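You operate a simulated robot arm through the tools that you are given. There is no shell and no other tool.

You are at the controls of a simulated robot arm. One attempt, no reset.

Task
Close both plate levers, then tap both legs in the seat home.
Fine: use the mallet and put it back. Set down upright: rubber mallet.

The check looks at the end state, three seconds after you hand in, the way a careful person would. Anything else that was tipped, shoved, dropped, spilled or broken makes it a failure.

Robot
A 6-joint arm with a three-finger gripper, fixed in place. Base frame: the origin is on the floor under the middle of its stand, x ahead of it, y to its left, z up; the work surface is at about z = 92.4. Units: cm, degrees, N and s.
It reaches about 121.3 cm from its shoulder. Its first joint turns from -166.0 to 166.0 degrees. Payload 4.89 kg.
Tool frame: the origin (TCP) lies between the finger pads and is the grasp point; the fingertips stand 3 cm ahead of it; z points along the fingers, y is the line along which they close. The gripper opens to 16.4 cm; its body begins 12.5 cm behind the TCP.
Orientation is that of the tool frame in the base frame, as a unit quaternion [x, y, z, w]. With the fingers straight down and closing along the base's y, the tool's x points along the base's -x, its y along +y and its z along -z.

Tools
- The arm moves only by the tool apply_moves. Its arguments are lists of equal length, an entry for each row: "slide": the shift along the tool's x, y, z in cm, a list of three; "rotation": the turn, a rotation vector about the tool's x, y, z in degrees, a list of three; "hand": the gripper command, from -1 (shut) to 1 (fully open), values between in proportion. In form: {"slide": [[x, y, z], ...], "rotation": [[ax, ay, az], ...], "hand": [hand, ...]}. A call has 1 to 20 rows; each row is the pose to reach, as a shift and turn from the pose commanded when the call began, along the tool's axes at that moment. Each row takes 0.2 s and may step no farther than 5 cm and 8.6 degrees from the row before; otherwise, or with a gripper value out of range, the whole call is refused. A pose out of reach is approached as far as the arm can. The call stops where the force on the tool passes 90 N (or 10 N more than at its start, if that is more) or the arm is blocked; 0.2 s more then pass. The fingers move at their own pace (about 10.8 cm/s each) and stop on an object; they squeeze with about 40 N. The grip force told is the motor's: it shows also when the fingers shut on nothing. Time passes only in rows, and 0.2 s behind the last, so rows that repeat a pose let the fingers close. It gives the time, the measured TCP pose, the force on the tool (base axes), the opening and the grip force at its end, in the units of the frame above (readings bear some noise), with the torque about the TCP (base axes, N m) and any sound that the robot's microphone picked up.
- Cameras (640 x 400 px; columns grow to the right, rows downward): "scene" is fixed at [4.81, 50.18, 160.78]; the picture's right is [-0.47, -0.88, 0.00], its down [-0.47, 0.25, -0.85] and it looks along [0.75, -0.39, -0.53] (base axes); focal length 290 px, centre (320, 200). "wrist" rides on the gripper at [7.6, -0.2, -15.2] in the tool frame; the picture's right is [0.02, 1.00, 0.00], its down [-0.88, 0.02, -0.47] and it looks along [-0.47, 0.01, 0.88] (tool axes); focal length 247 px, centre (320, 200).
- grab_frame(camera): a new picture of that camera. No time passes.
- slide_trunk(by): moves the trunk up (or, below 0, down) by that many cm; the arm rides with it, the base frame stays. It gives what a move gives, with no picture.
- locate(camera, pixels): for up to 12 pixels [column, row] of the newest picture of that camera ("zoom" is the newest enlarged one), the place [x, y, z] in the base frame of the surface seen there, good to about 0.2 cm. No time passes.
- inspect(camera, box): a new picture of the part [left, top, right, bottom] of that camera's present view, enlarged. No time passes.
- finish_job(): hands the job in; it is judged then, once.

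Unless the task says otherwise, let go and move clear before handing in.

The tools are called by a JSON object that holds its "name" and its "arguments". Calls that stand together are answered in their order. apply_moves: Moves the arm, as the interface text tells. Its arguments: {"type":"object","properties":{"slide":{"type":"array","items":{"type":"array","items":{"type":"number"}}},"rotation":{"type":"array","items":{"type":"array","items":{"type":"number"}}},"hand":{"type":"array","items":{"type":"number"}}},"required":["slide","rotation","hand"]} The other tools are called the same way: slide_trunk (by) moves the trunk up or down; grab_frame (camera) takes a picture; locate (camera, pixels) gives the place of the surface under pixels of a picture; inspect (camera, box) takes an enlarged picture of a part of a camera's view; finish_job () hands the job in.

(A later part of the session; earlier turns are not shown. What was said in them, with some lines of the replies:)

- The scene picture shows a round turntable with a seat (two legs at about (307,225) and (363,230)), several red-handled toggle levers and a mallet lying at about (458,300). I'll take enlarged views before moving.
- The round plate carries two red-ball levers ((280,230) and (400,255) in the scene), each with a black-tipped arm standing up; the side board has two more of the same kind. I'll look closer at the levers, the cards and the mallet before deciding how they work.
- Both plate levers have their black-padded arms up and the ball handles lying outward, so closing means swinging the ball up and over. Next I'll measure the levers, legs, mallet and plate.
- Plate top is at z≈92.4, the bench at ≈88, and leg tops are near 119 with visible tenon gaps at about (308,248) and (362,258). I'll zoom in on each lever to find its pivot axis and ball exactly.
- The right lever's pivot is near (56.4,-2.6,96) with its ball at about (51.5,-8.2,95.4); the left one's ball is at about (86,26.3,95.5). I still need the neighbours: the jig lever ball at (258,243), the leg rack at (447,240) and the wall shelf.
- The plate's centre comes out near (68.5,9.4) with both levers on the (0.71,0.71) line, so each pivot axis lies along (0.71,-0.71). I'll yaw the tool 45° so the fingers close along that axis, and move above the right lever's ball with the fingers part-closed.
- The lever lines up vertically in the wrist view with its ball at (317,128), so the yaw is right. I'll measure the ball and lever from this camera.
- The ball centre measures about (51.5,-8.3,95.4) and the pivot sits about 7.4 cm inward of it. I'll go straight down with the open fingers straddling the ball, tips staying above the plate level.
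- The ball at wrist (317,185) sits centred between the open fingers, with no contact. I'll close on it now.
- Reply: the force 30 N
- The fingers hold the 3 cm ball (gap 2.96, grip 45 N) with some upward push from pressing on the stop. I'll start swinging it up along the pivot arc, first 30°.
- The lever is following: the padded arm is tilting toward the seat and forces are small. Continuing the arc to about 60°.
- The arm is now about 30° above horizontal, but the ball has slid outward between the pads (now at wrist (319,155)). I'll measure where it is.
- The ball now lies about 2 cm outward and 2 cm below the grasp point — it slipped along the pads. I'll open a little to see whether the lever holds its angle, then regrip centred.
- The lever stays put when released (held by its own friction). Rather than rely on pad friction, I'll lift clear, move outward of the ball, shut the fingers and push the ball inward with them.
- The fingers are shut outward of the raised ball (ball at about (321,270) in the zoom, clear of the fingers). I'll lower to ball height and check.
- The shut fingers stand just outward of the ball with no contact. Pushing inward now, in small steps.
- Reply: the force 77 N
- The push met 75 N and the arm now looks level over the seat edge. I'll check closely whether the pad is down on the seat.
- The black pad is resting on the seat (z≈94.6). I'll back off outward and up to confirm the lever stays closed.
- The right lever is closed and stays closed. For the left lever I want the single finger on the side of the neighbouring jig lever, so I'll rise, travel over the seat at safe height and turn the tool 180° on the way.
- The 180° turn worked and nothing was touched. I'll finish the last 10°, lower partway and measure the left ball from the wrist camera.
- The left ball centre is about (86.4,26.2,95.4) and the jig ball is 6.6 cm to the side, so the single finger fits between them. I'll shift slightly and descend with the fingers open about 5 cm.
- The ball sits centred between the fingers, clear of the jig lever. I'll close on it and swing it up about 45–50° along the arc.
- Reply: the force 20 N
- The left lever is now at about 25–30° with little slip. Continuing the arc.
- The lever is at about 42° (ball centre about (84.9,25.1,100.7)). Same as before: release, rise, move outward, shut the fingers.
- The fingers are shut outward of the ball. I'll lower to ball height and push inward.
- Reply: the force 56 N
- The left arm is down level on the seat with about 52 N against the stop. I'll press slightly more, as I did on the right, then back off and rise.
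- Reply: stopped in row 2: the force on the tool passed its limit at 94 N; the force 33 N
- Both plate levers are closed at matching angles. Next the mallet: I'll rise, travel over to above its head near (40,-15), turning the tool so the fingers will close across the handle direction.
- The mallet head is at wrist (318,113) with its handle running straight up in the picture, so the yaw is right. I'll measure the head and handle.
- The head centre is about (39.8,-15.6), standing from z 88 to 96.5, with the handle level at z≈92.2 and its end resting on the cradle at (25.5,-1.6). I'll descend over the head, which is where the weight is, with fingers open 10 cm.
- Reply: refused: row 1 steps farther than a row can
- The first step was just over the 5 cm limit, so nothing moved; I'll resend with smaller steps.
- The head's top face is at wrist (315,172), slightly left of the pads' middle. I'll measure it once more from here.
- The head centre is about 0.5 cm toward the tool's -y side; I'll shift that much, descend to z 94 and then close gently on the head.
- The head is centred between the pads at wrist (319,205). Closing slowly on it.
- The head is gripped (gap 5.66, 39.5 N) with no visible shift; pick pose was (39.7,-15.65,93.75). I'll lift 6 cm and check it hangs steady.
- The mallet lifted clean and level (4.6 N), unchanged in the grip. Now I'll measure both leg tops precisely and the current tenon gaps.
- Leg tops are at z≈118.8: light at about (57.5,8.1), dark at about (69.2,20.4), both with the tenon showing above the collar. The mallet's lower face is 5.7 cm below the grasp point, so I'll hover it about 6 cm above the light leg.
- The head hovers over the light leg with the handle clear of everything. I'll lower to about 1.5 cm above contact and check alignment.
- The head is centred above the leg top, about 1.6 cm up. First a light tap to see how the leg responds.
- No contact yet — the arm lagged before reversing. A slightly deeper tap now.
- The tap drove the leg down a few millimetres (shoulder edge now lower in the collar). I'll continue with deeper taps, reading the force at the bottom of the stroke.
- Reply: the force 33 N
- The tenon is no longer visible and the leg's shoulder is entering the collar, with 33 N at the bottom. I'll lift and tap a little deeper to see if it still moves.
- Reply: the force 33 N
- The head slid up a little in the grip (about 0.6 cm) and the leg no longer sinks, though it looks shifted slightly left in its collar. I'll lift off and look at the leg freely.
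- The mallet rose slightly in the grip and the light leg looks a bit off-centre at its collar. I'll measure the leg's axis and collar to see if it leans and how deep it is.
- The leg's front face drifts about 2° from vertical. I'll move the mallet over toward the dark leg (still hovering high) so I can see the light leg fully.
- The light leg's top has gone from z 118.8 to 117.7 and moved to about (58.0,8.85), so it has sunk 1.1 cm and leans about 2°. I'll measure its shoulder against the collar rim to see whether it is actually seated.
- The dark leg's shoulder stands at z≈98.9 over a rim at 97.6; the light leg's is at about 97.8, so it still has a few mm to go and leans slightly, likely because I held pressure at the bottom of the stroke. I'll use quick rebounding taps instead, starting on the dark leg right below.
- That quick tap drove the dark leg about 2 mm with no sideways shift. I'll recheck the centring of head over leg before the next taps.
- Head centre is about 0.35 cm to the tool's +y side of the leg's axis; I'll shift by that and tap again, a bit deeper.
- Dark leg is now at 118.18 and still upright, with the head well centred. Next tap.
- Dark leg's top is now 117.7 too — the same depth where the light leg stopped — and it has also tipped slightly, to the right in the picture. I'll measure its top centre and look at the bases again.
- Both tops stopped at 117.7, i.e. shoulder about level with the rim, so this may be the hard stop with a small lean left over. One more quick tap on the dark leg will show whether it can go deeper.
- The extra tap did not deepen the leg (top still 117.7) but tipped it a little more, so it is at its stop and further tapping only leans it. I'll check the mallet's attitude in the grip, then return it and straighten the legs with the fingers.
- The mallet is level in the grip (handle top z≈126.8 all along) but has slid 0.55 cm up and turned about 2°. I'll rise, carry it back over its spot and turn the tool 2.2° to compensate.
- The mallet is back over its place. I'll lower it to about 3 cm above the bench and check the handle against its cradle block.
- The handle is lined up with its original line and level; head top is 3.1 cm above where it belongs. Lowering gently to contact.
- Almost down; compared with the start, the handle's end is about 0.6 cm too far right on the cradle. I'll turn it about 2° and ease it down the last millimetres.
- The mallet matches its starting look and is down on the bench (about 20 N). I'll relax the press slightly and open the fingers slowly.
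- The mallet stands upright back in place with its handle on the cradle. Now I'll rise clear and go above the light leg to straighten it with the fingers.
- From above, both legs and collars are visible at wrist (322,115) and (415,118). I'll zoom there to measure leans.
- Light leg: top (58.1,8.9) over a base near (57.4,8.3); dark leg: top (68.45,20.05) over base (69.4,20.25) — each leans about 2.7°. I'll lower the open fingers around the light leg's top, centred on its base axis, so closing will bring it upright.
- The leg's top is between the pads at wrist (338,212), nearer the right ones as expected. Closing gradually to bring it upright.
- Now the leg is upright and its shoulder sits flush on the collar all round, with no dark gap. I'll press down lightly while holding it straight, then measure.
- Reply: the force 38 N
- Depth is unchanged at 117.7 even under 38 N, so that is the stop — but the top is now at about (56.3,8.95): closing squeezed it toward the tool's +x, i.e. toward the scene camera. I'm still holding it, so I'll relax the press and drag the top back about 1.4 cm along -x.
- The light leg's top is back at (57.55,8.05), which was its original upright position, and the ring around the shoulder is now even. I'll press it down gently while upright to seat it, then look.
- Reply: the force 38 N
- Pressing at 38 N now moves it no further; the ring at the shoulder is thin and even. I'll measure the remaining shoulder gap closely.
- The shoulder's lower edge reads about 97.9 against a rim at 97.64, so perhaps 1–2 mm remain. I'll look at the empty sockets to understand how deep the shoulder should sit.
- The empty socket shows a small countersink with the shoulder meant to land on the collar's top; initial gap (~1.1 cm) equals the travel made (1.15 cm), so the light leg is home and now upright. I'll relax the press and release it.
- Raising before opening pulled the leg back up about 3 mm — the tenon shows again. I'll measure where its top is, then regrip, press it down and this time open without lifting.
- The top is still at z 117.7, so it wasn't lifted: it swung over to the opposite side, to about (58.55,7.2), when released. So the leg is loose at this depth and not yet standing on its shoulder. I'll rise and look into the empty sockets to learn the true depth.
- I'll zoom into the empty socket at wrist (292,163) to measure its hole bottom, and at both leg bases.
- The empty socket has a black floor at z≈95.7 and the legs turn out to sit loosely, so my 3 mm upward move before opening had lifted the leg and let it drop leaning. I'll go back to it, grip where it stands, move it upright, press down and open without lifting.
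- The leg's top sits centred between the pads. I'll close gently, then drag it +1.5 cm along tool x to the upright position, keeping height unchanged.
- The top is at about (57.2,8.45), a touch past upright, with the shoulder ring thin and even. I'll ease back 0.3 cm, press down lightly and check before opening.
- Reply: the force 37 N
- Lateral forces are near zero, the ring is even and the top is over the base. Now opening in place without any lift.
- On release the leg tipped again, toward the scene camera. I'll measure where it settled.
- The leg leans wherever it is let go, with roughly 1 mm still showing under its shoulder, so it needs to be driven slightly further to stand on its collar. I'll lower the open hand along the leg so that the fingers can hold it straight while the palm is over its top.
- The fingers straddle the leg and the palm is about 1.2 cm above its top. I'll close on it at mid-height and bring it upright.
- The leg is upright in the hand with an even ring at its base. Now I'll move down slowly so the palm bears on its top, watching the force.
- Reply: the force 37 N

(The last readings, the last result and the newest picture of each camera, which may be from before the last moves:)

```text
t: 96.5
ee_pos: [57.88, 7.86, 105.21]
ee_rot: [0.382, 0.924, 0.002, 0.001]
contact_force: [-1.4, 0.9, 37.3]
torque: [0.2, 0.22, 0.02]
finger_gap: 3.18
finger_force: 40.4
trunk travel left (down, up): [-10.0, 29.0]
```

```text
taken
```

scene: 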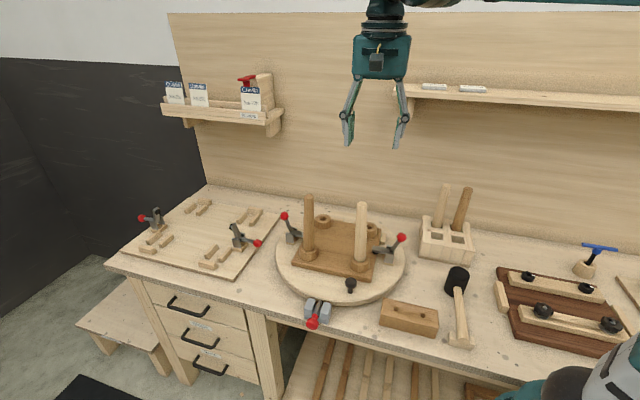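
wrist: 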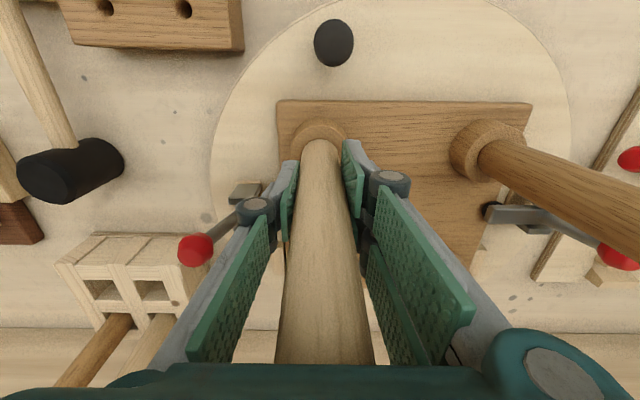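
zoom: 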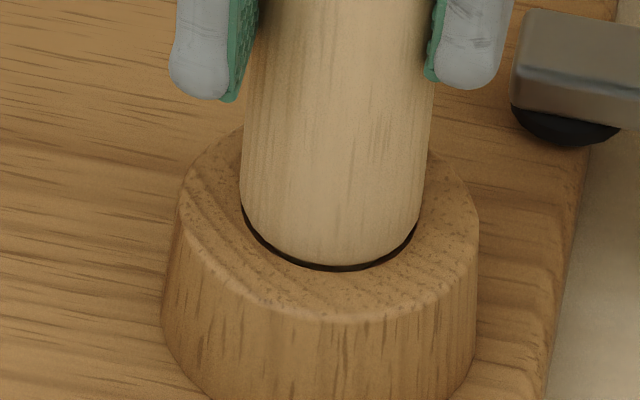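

Only the finger friction (37 N) so far; the palm should be just touching. A little further in fine steps.

{"name": "apply_moves", "arguments": {"slide": [[0, 0, 0.1], [0, 0, 0.2], [0, 0, 0.3], [0, 0, 0.4], [0, 0, 0.5]], "rotation": [[0, 0, 0], [0, 0, 0], [0, 0, 0], [0, 0, 0], [0, 0, 0]], "hand": [-0.7, -0.7, -0.7, -0.7, -0.7]}}

{"name": "inspect", "arguments": {"camera": "scene", "box": [345, 245, 375, 270]}}

{"name": "inspect", "arguments": {"camera": "scene", "box": [330, 180, 390, 275]}}

```text
t: 97.5
ee_pos: [57.83, 7.91, 105.12]
ee_rot: [0.382, 0.924, 0.002, 0.002]
contact_force: [-9.6, -0.9, 58.6]
torque: [0.03, 1.04, 0.01]
finger_gap: 3.12
finger_force: 40.0
trunk travel left (down, up): [-10.0, 29.0]
stopped in row 4: the force on the tool passed its limit at 94 N (the readings are from after the stop); the commanded pose is now the measured one
```

```text
16.00 times, centred on (360, 258) of scene
```

zoom: 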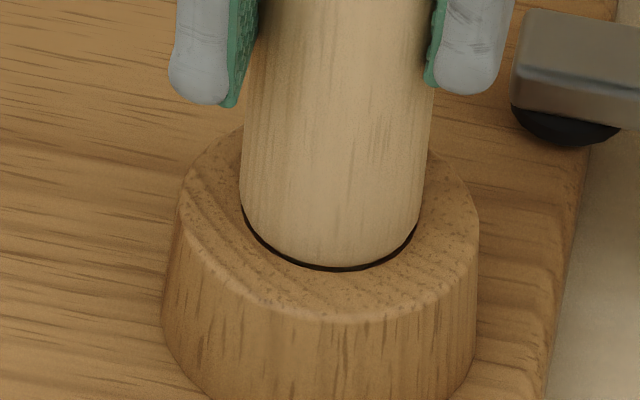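

```text
4.21 times, centred on (360, 228) of scene
```

zoom: 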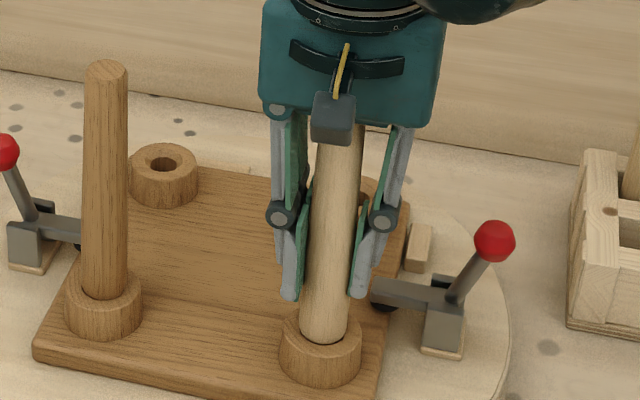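

Pressing to 94 N did not move it any deeper, so the leg is definitely at its full depth. I'll open the fingers while the palm still rests on its top, then lift straight off, to release it without a sideways kick.

{"name": "apply_moves", "arguments": {"slide": [[0, 0, 0], [0, 0, 0], [0, 0, 0], [0, 0, 0]], "rotation": [[0, 0, 0], [0, 0, 0], [0, 0, 0], [0, 0, 0]], "hand": [-0.55, -0.4, -0.25, -0.15]}}

{"name": "inspect", "arguments": {"camera": "scene", "box": [345, 245, 375, 270]}}

{"name": "inspect", "arguments": {"camera": "scene", "box": [330, 180, 390, 275]}}

```text
t: 98.5
ee_pos: [57.95, 7.8, 105.16]
ee_rot: [0.382, 0.924, 0.003, 0.002]
contact_force: [-1.4, -0.6, 82.4]
torque: [0.1, 0.14, 0.01]
finger_gap: 6.96
finger_force: 0.1
trunk travel left (down, up): [-10.0, 29.0]
```

```text
16.00 times, centred on (360, 258) of scene
```

zoom: 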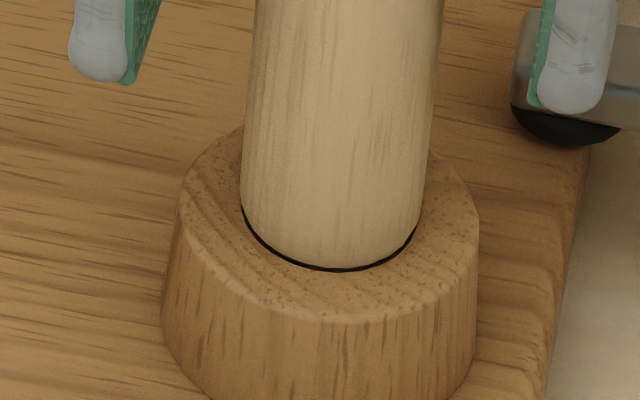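

```text
4.21 times, centred on (360, 228) of scene
```

zoom: 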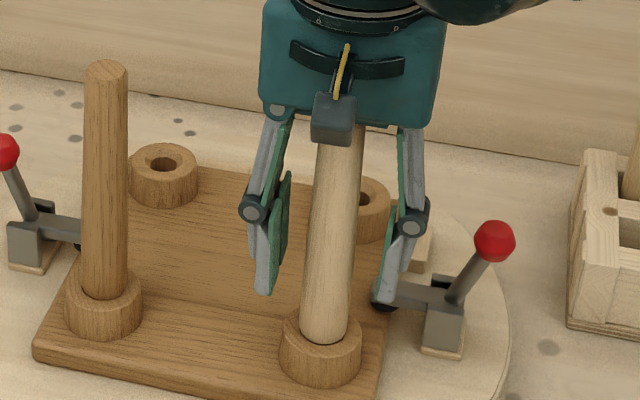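

With 82 N from the palm alone the leg stands straight at its stop. Now lifting straight up slowly.

{"name": "apply_moves", "arguments": {"slide": [[0, 0, -0.1], [0, 0, -0.2], [0, 0, -0.4], [0, 0, -0.8], [0, 0, -1.5], [0, 0, -1.5]], "rotation": [[0, 0, 0], [0, 0, 0], [0, 0, 0], [0, 0, 0], [0, 0, 0], [0, 0, 0]], "hand": [-0.15, -0.15, -0.15, -0.15, -0.15, -0.15]}}

{"name": "inspect", "arguments": {"camera": "scene", "box": [345, 245, 375, 270]}}

{"name": "inspect", "arguments": {"camera": "scene", "box": [330, 180, 390, 275]}}

{"name": "grab_frame", "arguments": {"camera": "wrist"}}

```text
t: 99.9
ee_pos: [58.0, 7.66, 106.32]
ee_rot: [0.382, 0.924, 0.002, 0.0]
contact_force: [0.0, 0.2, 0.0]
torque: [-0.01, -0.02, -0.03]
finger_gap: 6.96
finger_force: 0.2
trunk travel left (down, up): [-10.0, 29.0]
```

```text
16.00 times, centred on (360, 258) of scene
```

zoom: 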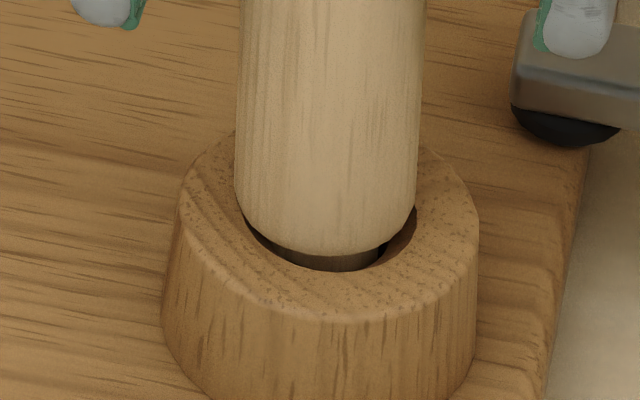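

```text
4.21 times, centred on (360, 228) of scene
```

zoom: 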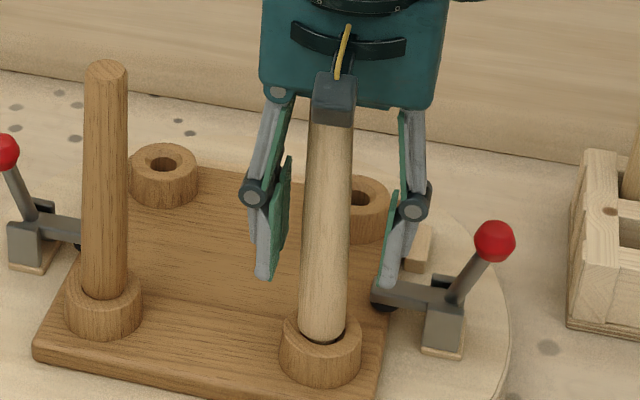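

```text
taken
```

wrist: 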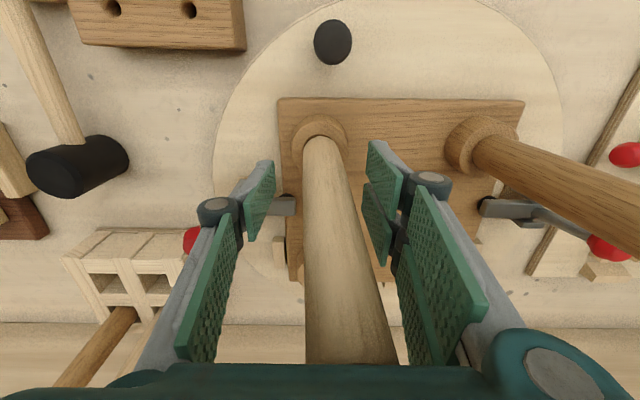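

When the palm comes off, the leg relaxes to a slight lean again by itself — it simply has play in its socket at full depth, and no force moves it deeper. I'll raise the hand clear and measure both legs as they stand.

{"name": "apply_moves", "arguments": {"slide": [[0, 0, -3], [0, 0, -7], [0, 0, -11], [0, 0, -15], [0, 0, -19], [0, 0, -23], [0, 0, -27], [0, 0, -31]], "rotation": [[0, 0, 0], [0, 0, 0], [0, 0, 0], [0, 0, 0], [0, 0, 0], [0, 0, 0], [0, 0, 0], [0, 0, 0]], "hand": [-0.15, -0.15, -0.15, -0.15, -0.15, -0.15, -0.15, -0.15]}}

{"name": "grab_frame", "arguments": {"camera": "wrist"}}

{"name": "inspect", "arguments": {"camera": "scene", "box": [285, 180, 385, 280]}}

{"name": "inspect", "arguments": {"camera": "scene", "box": [345, 190, 385, 220]}}

{"name": "locate", "arguments": {"camera": "zoom", "pixels": [[300, 130], [300, 140], [300, 150], [320, 140], [280, 140], [300, 160], [320, 160]]}}

```text
t: 101.7
ee_pos: [57.86, 7.77, 137.38]
ee_rot: [0.382, 0.924, 0.002, 0.001]
contact_force: [0.1, 0.2, 0.0]
torque: [0.0, 0.04, -0.01]
finger_gap: 6.99
finger_force: 0.0
trunk travel left (down, up): [-10.0, 29.0]
```

```text
taken
```

wrist: 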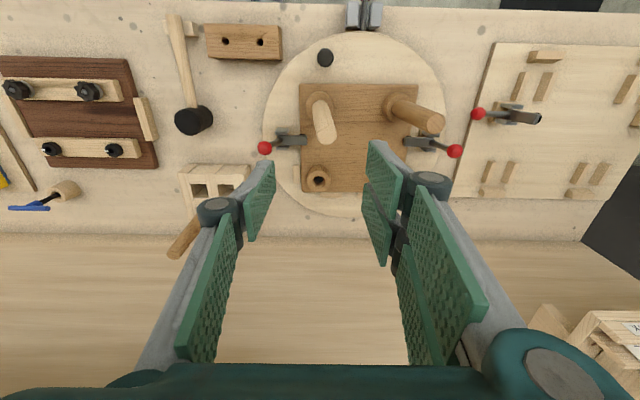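

```text
4.00 times, centred on (335, 230) of scene
```

zoom: 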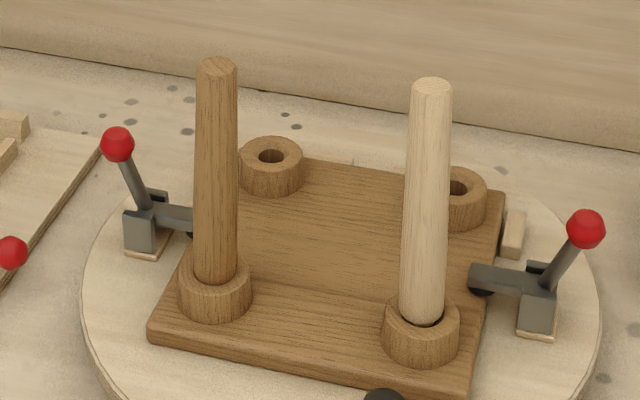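

```text
13.33 times, centred on (365, 205) of scene
```

zoom: 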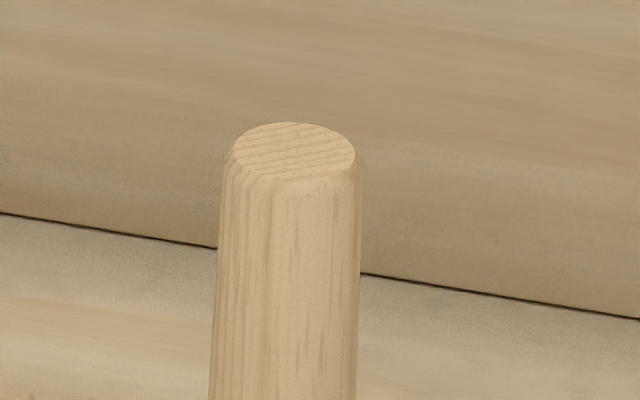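

```text
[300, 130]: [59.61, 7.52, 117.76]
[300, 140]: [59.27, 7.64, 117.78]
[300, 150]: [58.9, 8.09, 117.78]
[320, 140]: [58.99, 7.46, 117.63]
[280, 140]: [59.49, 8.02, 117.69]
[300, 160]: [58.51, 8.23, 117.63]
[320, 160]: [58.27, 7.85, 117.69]
```

Both leg tops read z≈117.7, the depth that neither taps nor a 94 N push could exceed, so both are fully home with only a slight play-lean. I'll rise well clear and check the whole scene.

{"name": "apply_moves", "arguments": {"slide": [[0, 0, -4], [0, 0, -8], [2, -3, -10], [3, -6, -10], [3, -10, -10], [3, -14, -10], [3, -14, -10], [3, -14, -10], [3, -14, -10], [3, -14, -10]], "rotation": [[0, 0, 0], [0, 0, 0], [0, 0, 0], [0, 0, 0], [0, 0, 0], [0, 0, 0], [0, 0, 0], [0, 0, 0], [0, 0, 0], [0, 0, 0]], "hand": [-0.15, 0, 0.2, 0.5, 0.8, 1, 1, 1, 1, 1]}}

{"name": "grab_frame", "arguments": {"camera": "scene"}}

{"name": "inspect", "arguments": {"camera": "scene", "box": [250, 170, 430, 340]}}

{"name": "grab_frame", "arguments": {"camera": "wrist"}}

{"name": "inspect", "arguments": {"camera": "scene", "box": [425, 255, 505, 360]}}

```text
t: 103.9
ee_pos: [45.56, -0.07, 147.43]
ee_rot: [0.383, 0.924, 0.002, 0.0]
contact_force: [0.0, -0.4, -0.4]
torque: [-0.01, 0.04, -0.02]
finger_gap: 16.41
finger_force: 0.0
trunk travel left (down, up): [-10.0, 29.0]
```

```text
taken
```

scene: 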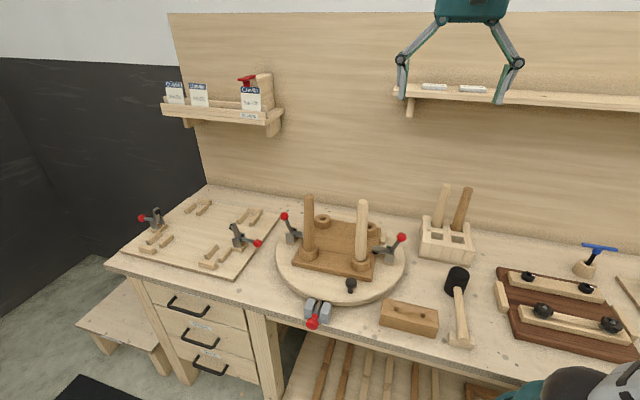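

```text
2.35 times, centred on (340, 255) of scene
```

zoom: 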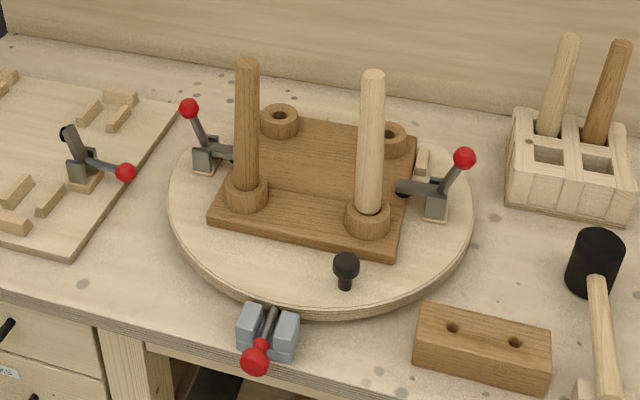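

```text
taken
```

wrist: 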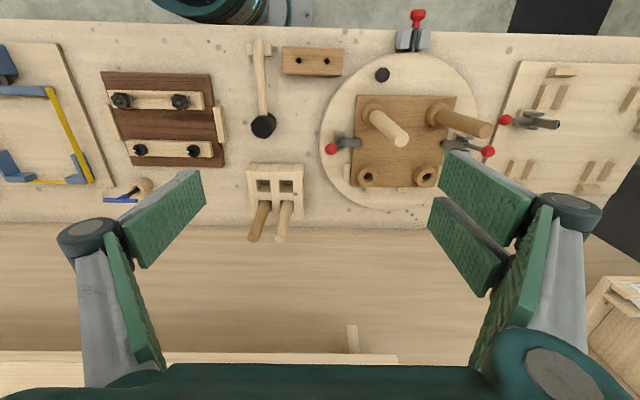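

```text
3.81 times, centred on (465, 308) of scene
```

zoom: 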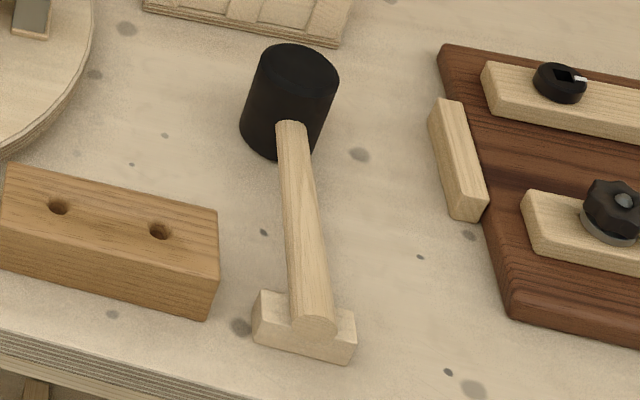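

Everything stands in place; only the light leg leans about 3.6°, more than the dark one. I'd like to leave it straighter: I'll turn the tool so the fingers close across the lean direction, then rotate the leg upright about its socket rather than dragging its top.

{"name": "apply_moves", "arguments": {"slide": [[-0.45, 2.1, 0], [-0.9, 4.2, 0], [-1.37, 6.3, 0], [-1.83, 8.5, 0], [-2.3, 10.6, 0], [-2.75, 12.7, 0], [-3.2, 14.8, 0], [-3.2, 14.8, 4], [-3.2, 14.8, 8], [-3.2, 14.8, 10], [-3.2, 14.8, 10]], "rotation": [[0, 0, -6.5], [0, 0, -13], [0, 0, -19.5], [0, 0, -26], [0, 0, -32.5], [0, 0, -39], [0, 0, -45], [0, 0, -45], [0, 0, -45], [0, 0, -45], [0, 0, -45]], "hand": [0.8, 0.5, 0.2, 0, -0.1, -0.15, -0.15, -0.15, -0.15, -0.15, -0.15]}}

{"name": "grab_frame", "arguments": {"camera": "wrist"}}

{"name": "inspect", "arguments": {"camera": "wrist", "box": [270, 80, 370, 180]}}

```text
t: 106.3
ee_pos: [58.46, 8.22, 137.43]
ee_rot: [0.0, 1.0, 0.001, 0.002]
contact_force: [0.8, 0.1, -0.5]
torque: [-0.03, -0.02, 0.0]
finger_gap: 6.96
finger_force: 0.1
trunk travel left (down, up): [-10.0, 29.0]
```

```text
taken
```

wrist: 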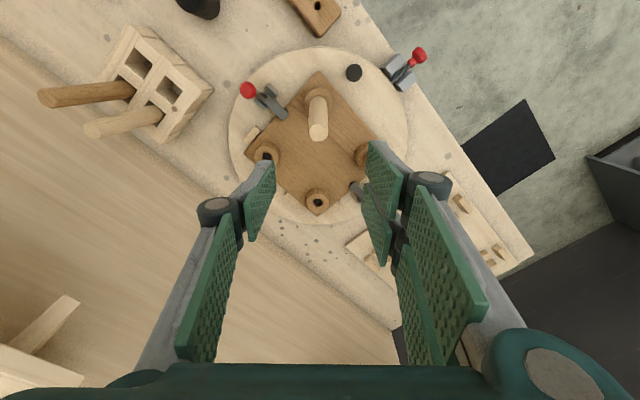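

```text
4.00 times, centred on (320, 130) of wrist
```

zoom: 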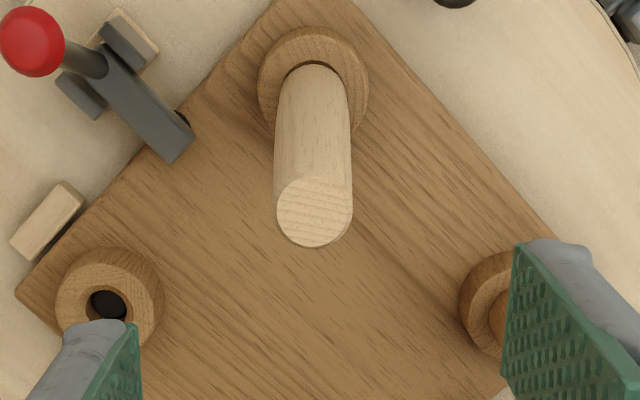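

The leg's lean now lies exactly along the tool's x-plane (straight down the wrist view). I'll confirm its top, then descend to grip at mid-height.

{"name": "locate", "arguments": {"camera": "wrist", "pixels": [[319, 151], [311, 151], [326, 151], [319, 145], [319, 157], [318, 125], [318, 116]]}}

{"name": "apply_moves", "arguments": {"slide": [[0.2, 0, 4], [0.2, 0, 8], [0.2, 0, 12], [0.2, 0, 16], [0.2, 0, 20], [0.2, 0, 24], [0.2, 0, 27.5], [0.2, 0, 30.2], [0.2, 0, 30.2]], "rotation": [[0, 0, 0], [0, 0, 0], [0, 0, 0], [0, 0, 0], [0, 0, 0], [0, 0, 0], [0, 0, 0], [0, 0, 0], [0, 0, 0]], "hand": [-0.15, -0.15, -0.15, -0.15, -0.15, -0.15, -0.15, -0.15, -0.15]}}

{"name": "grab_frame", "arguments": {"camera": "wrist"}}

{"name": "inspect", "arguments": {"camera": "scene", "box": [310, 150, 430, 280]}}

```text
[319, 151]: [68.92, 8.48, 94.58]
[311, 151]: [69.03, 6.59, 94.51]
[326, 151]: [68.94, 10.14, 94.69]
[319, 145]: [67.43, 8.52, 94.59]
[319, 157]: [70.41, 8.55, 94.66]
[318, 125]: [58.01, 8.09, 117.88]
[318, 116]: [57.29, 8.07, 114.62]
```

```text
t: 108.3
ee_pos: [58.43, 8.3, 107.25]
ee_rot: [0.0, 1.0, 0.002, 0.002]
contact_force: [0.2, 0.2, -0.1]
torque: [0.02, -0.01, 0.03]
finger_gap: 6.97
finger_force: 0.1
trunk travel left (down, up): [-10.0, 29.0]
```

```text
taken
```

wrist: 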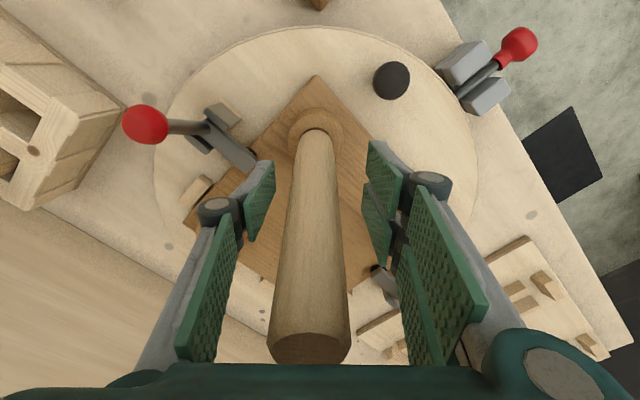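

```text
3.08 times, centred on (370, 215) of scene
```

zoom: 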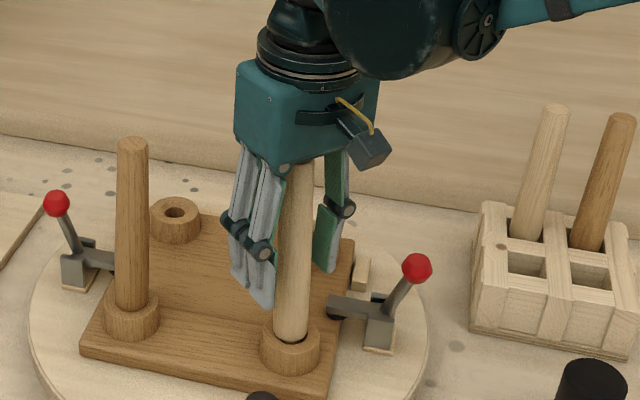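

The leg is between the pads. I'll close on it, then rotate the tool -3.6° about its y-axis with matching shift so the leg turns upright about its socket.

{"name": "apply_moves", "arguments": {"slide": [[0, 0, 0], [0, 0, 0], [0, 0, 0], [0, 0, 0], [0, 0, 0], [0.17, 0, 0], [0.34, 0, 0], [0.5, 0, 0], [0.67, 0, 0], [0.67, 0, 0]], "rotation": [[0, 0, 0], [0, 0, 0], [0, 0, 0], [0, 0, 0], [0, 0, 0], [0, -0.9, 0], [0, -1.8, 0], [0, -2.7, 0], [0, -3.6, 0], [0, -3.6, 0]], "hand": [-0.4, -0.5, -0.56, -0.62, -0.7, -0.7, -0.7, -0.7, -0.7, -0.7]}}

{"name": "inspect", "arguments": {"camera": "scene", "box": [345, 245, 375, 270]}}

{"name": "inspect", "arguments": {"camera": "scene", "box": [330, 180, 390, 275]}}

{"name": "grab_frame", "arguments": {"camera": "wrist"}}

```text
t: 110.5
ee_pos: [57.74, 8.29, 107.31]
ee_rot: [-0.001, 0.999, 0.001, 0.034]
contact_force: [-8.0, 1.3, 3.2]
torque: [0.16, 0.98, -0.02]
finger_gap: 3.15
finger_force: 39.9
trunk travel left (down, up): [-10.0, 29.0]
```

```text
16.00 times, centred on (360, 258) of scene
```

zoom: 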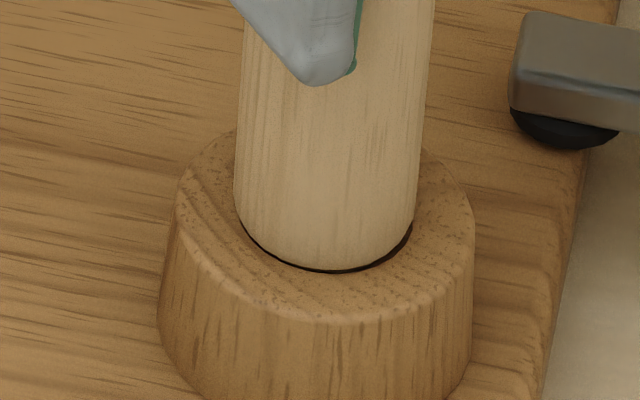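

```text
4.21 times, centred on (360, 228) of scene
```

zoom: 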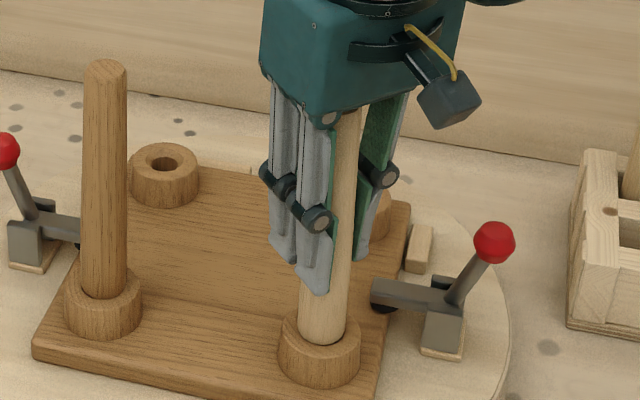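

```text
taken
```

wrist: 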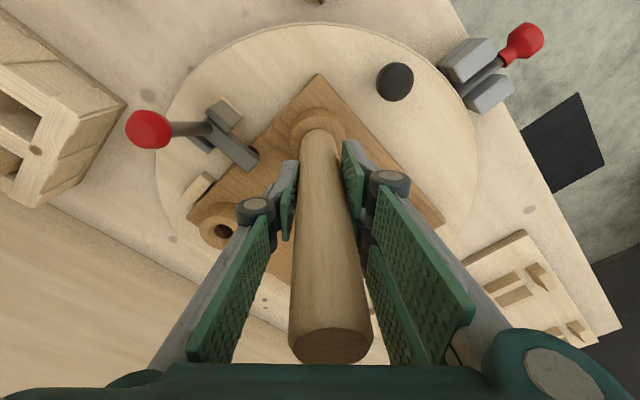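

The leg is close to upright with an even ring, but there's an 8 N side load in the grip. I'll ease the hand 0.1–0.15 cm toward that load to relax it before opening.

{"name": "apply_moves", "arguments": {"slide": [[0.07, 0, 0], [0.13, 0, 0], [0.13, 0, 0]], "rotation": [[0, 0, 0], [0, 0, 0], [0, 0, 0]], "hand": [-0.7, -0.7, -0.7]}}

{"name": "inspect", "arguments": {"camera": "scene", "box": [345, 245, 375, 270]}}

```text
t: 111.3
ee_pos: [57.75, 8.17, 107.34]
ee_rot: [0.0, 0.999, 0.002, 0.034]
contact_force: [6.6, 0.8, 3.3]
torque: [0.15, -0.84, 0.02]
finger_gap: 3.12
finger_force: 41.2
trunk travel left (down, up): [-10.0, 29.0]
```

```text
16.00 times, centred on (360, 258) of scene
```

zoom: 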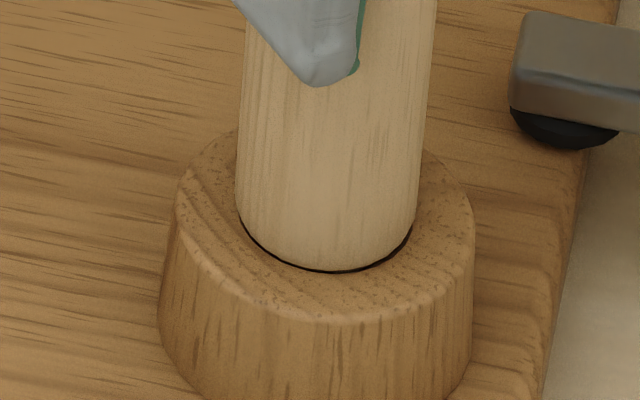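

The load flipped sign, so the neutral point is halfway. I'll go back half of that and open in place.

{"name": "apply_moves", "arguments": {"slide": [[-0.03, 0, 0], [-0.06, 0, 0], [-0.06, 0, 0]], "rotation": [[0, 0, 0], [0, 0, 0], [0, 0, 0]], "hand": [-0.7, -0.7, -0.7]}}

{"name": "apply_moves", "arguments": {"slide": [[0, 0, 0], [0, 0, 0], [0, 0, 0], [0, 0, 0], [0, 0, 0], [0, 0, 0]], "rotation": [[0, 0, 0], [0, 0, 0], [0, 0, 0], [0, 0, 0], [0, 0, 0], [0, 0, 0]], "hand": [-0.58, -0.5, -0.4, -0.3, -0.15, -0.15]}}

{"name": "inspect", "arguments": {"camera": "scene", "box": [345, 245, 375, 270]}}

{"name": "grab_frame", "arguments": {"camera": "wrist"}}

{"name": "inspect", "arguments": {"camera": "scene", "box": [330, 180, 390, 275]}}

```text
t: 112.1
ee_pos: [57.74, 8.26, 107.24]
ee_rot: [-0.001, 0.999, 0.003, 0.033]
contact_force: [-0.6, -2.2, 5.9]
torque: [-0.3, 0.01, 0.03]
finger_gap: 3.12
finger_force: 40.5
trunk travel left (down, up): [-10.0, 29.0]
```

```text
t: 113.5
ee_pos: [57.85, 8.24, 107.27]
ee_rot: [-0.001, 0.999, 0.001, 0.033]
contact_force: [-0.2, 0.0, 0.0]
torque: [-0.01, 0.01, 0.04]
finger_gap: 6.95
finger_force: 0.0
trunk travel left (down, up): [-10.0, 29.0]
```

```text
16.00 times, centred on (360, 258) of scene
```

zoom: 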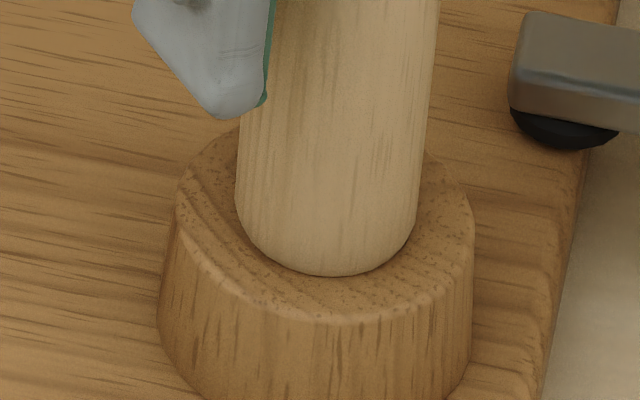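

```text
taken
```

wrist: 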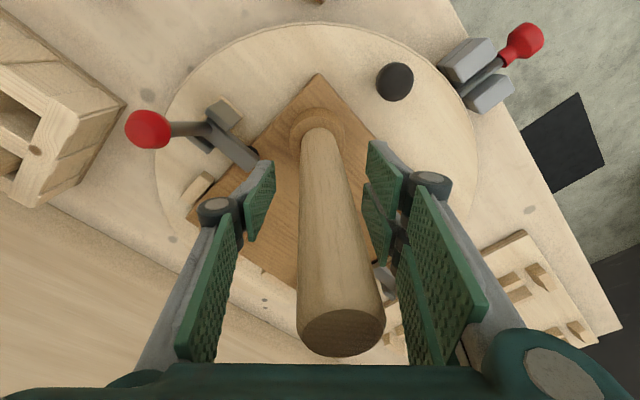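

```text
4.21 times, centred on (360, 228) of scene
```

zoom: 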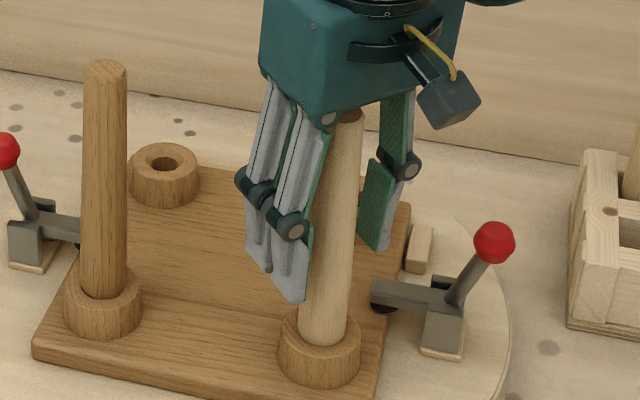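

Released; now the hand goes straight up along the leg (correcting for the small tool tilt) and I'll re-measure.

{"name": "apply_moves", "arguments": {"slide": [[-0.13, 0, -2], [-0.31, 0, -5], [-0.56, 0, -9], [-0.82, 0, -13], [-1.07, 0, -17], [-1.32, 0, -21], [-1.57, 0, -25], [-1.82, 0, -29]], "rotation": [[0, 0, 0], [0, 0, 0], [0, 0, 0], [0, 0, 0], [0, 0, 0], [0, 1.2, 0], [0, 2.4, 0], [0, 3.6, 0]], "hand": [-0.15, -0.15, -0.15, -0.15, -0.15, -0.15, -0.15, -0.15]}}

{"name": "inspect", "arguments": {"camera": "scene", "box": [345, 190, 385, 220]}}

{"name": "locate", "arguments": {"camera": "zoom", "pixels": [[320, 180], [320, 190], [320, 200], [320, 210], [300, 200], [340, 200], [320, 220]]}}

{"name": "inspect", "arguments": {"camera": "scene", "box": [285, 180, 385, 280]}}

{"name": "grab_frame", "arguments": {"camera": "wrist"}}

```text
t: 115.3
ee_pos: [57.67, 8.23, 136.01]
ee_rot: [-0.002, 1.0, 0.002, 0.002]
contact_force: [0.1, 0.0, 1.6]
torque: [0.01, -0.03, -0.02]
finger_gap: 6.98
finger_force: 0.0
trunk travel left (down, up): [-10.0, 29.0]
```

```text
13.33 times, centred on (365, 205) of scene
```

zoom: 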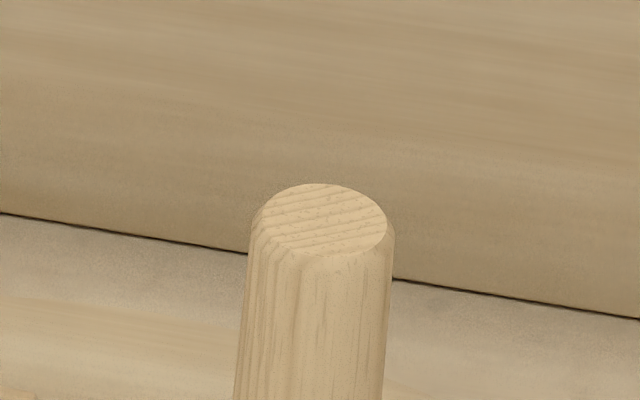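

```text
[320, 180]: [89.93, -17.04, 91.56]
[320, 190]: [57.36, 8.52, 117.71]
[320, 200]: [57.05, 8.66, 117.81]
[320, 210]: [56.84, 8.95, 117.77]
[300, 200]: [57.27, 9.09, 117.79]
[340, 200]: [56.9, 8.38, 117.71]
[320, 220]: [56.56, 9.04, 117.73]
```

```text
4.00 times, centred on (335, 230) of scene
```

zoom: 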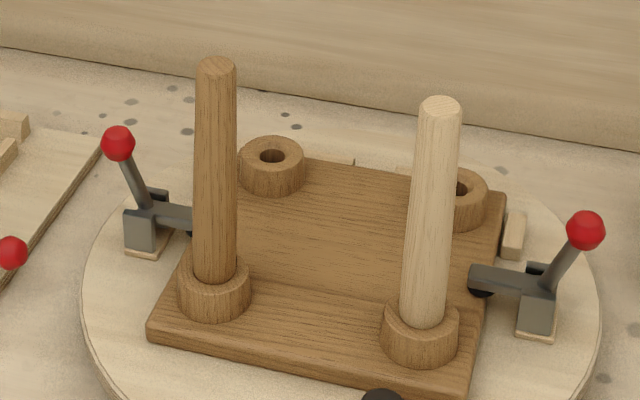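

```text
taken
```

wrist: 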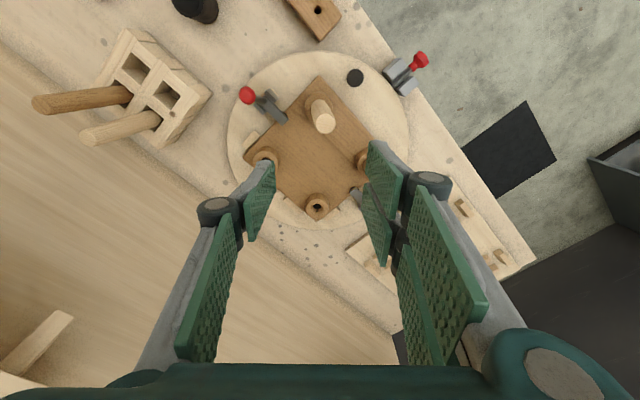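

The light leg settled at about the same small play-lean (≈3.4°), now leaning so its shoulder looks flush from the front; this is just the socket's clearance. I'll do a last precise depth comparison of the dark leg.

{"name": "inspect", "arguments": {"camera": "scene", "box": [290, 185, 330, 215]}}

{"name": "locate", "arguments": {"camera": "zoom", "pixels": [[300, 150], [320, 150], [280, 160], [300, 160], [320, 160], [340, 160], [300, 170], [320, 170], [300, 140], [320, 140], [310, 155], [290, 150]]}}

{"name": "inspect", "arguments": {"camera": "scene", "box": [293, 232, 323, 257]}}

{"name": "inspect", "arguments": {"camera": "scene", "box": [345, 245, 375, 270]}}

```text
13.33 times, centred on (310, 200) of scene
```

zoom: 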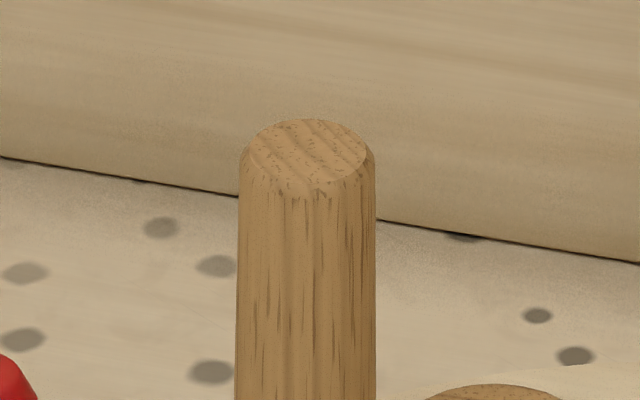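

```text
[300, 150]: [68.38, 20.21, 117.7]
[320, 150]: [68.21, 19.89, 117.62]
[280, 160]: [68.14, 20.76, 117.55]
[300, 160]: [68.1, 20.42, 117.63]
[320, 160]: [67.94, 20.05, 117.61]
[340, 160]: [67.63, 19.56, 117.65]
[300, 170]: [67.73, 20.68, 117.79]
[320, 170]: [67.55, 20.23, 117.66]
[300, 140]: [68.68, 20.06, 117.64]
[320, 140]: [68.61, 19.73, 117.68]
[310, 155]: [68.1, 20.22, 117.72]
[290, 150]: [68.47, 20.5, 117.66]
```

```text
16.00 times, centred on (308, 244) of scene
```

zoom: 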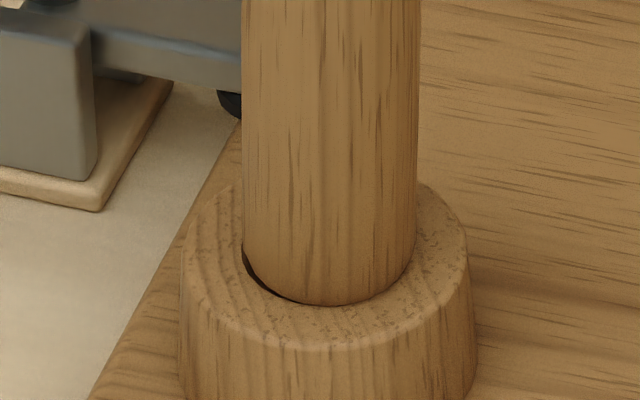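

```text
16.00 times, centred on (360, 258) of scene
```

zoom: 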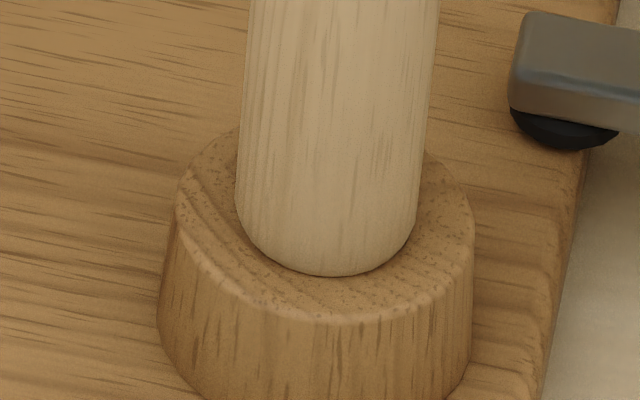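

Both legs match (dark ≈117.66, light ≈117.75) and both sit down on their collars; levers are closed and the mallet is back upright. I'll move the arm clear before handing in.

{"name": "apply_moves", "arguments": {"slide": [[0, 0, -4], [0, 0, -8], [3, -1, -11], [6, -2, -11], [9, -3, -11], [9, -3, -11], [9, -3, -11]], "rotation": [[0, 0, 0], [0, 0, 0], [0, 0, 0], [0, 0, 0], [0, 0, 0], [0, 0, 0], [0, 0, 0]], "hand": [0, 0.3, 0.6, 1, 1, 1, 1]}}

{"name": "grab_frame", "arguments": {"camera": "scene"}}

{"name": "inspect", "arguments": {"camera": "scene", "box": [250, 170, 510, 360]}}

```text
t: 116.9
ee_pos: [48.5, 4.96, 147.04]
ee_rot: [-0.001, 1.0, 0.001, 0.002]
contact_force: [-0.7, 0.0, -1.0]
torque: [0.05, -0.14, 0.0]
finger_gap: 16.4
finger_force: 0.2
trunk travel left (down, up): [-10.0, 29.0]
```

```text
taken
```

scene: 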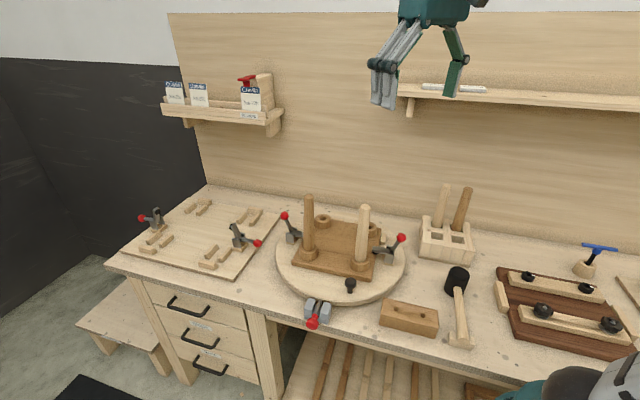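

```text
2.11 times, centred on (380, 265) of scene
```

zoom: 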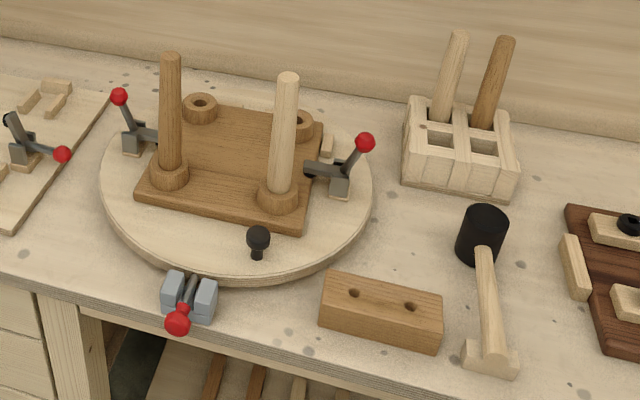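

The final view shows both plate levers closed onto the seat, and both legs driven down into their collars. The mallet stands upright in its place with the handle on its cradle, and nothing else has been disturbed. The arm is clear, so I'm handing in.

{"name": "finish_job", "arguments": {}}

```text
The job is handed in.
```

I closed both plate levers and drove both legs down to their stops. The mallet is back in its place, standing upright, and the job is handed in. How the check scored it hasn't been reported to me.

- **Levers:** both clamp arms are down on the seat and stayed closed when I let go.
- **Legs:** each went down about 1.1 cm. Another tap took the dark leg no deeper, and the light leg did not move under a 94 N push, so I take both as home. Two things fall short of perfect:
  - **Lean:** both legs have play at full depth and lean about 3°. I straightened the light leg several times, but it tipped back each time I released it.
  - **Gap:** with the light leg held upright, about 1 mm still showed under its shoulder.
- **Method:** the driving was done with the mallet. I used the gripper only to straighten and press the light leg, and that took it no deeper.
- **Mallet:** it stands on its head with the handle on the cradle block, matching its starting position closely.

Nothing else on the bench looked moved or tipped in the final pictures.
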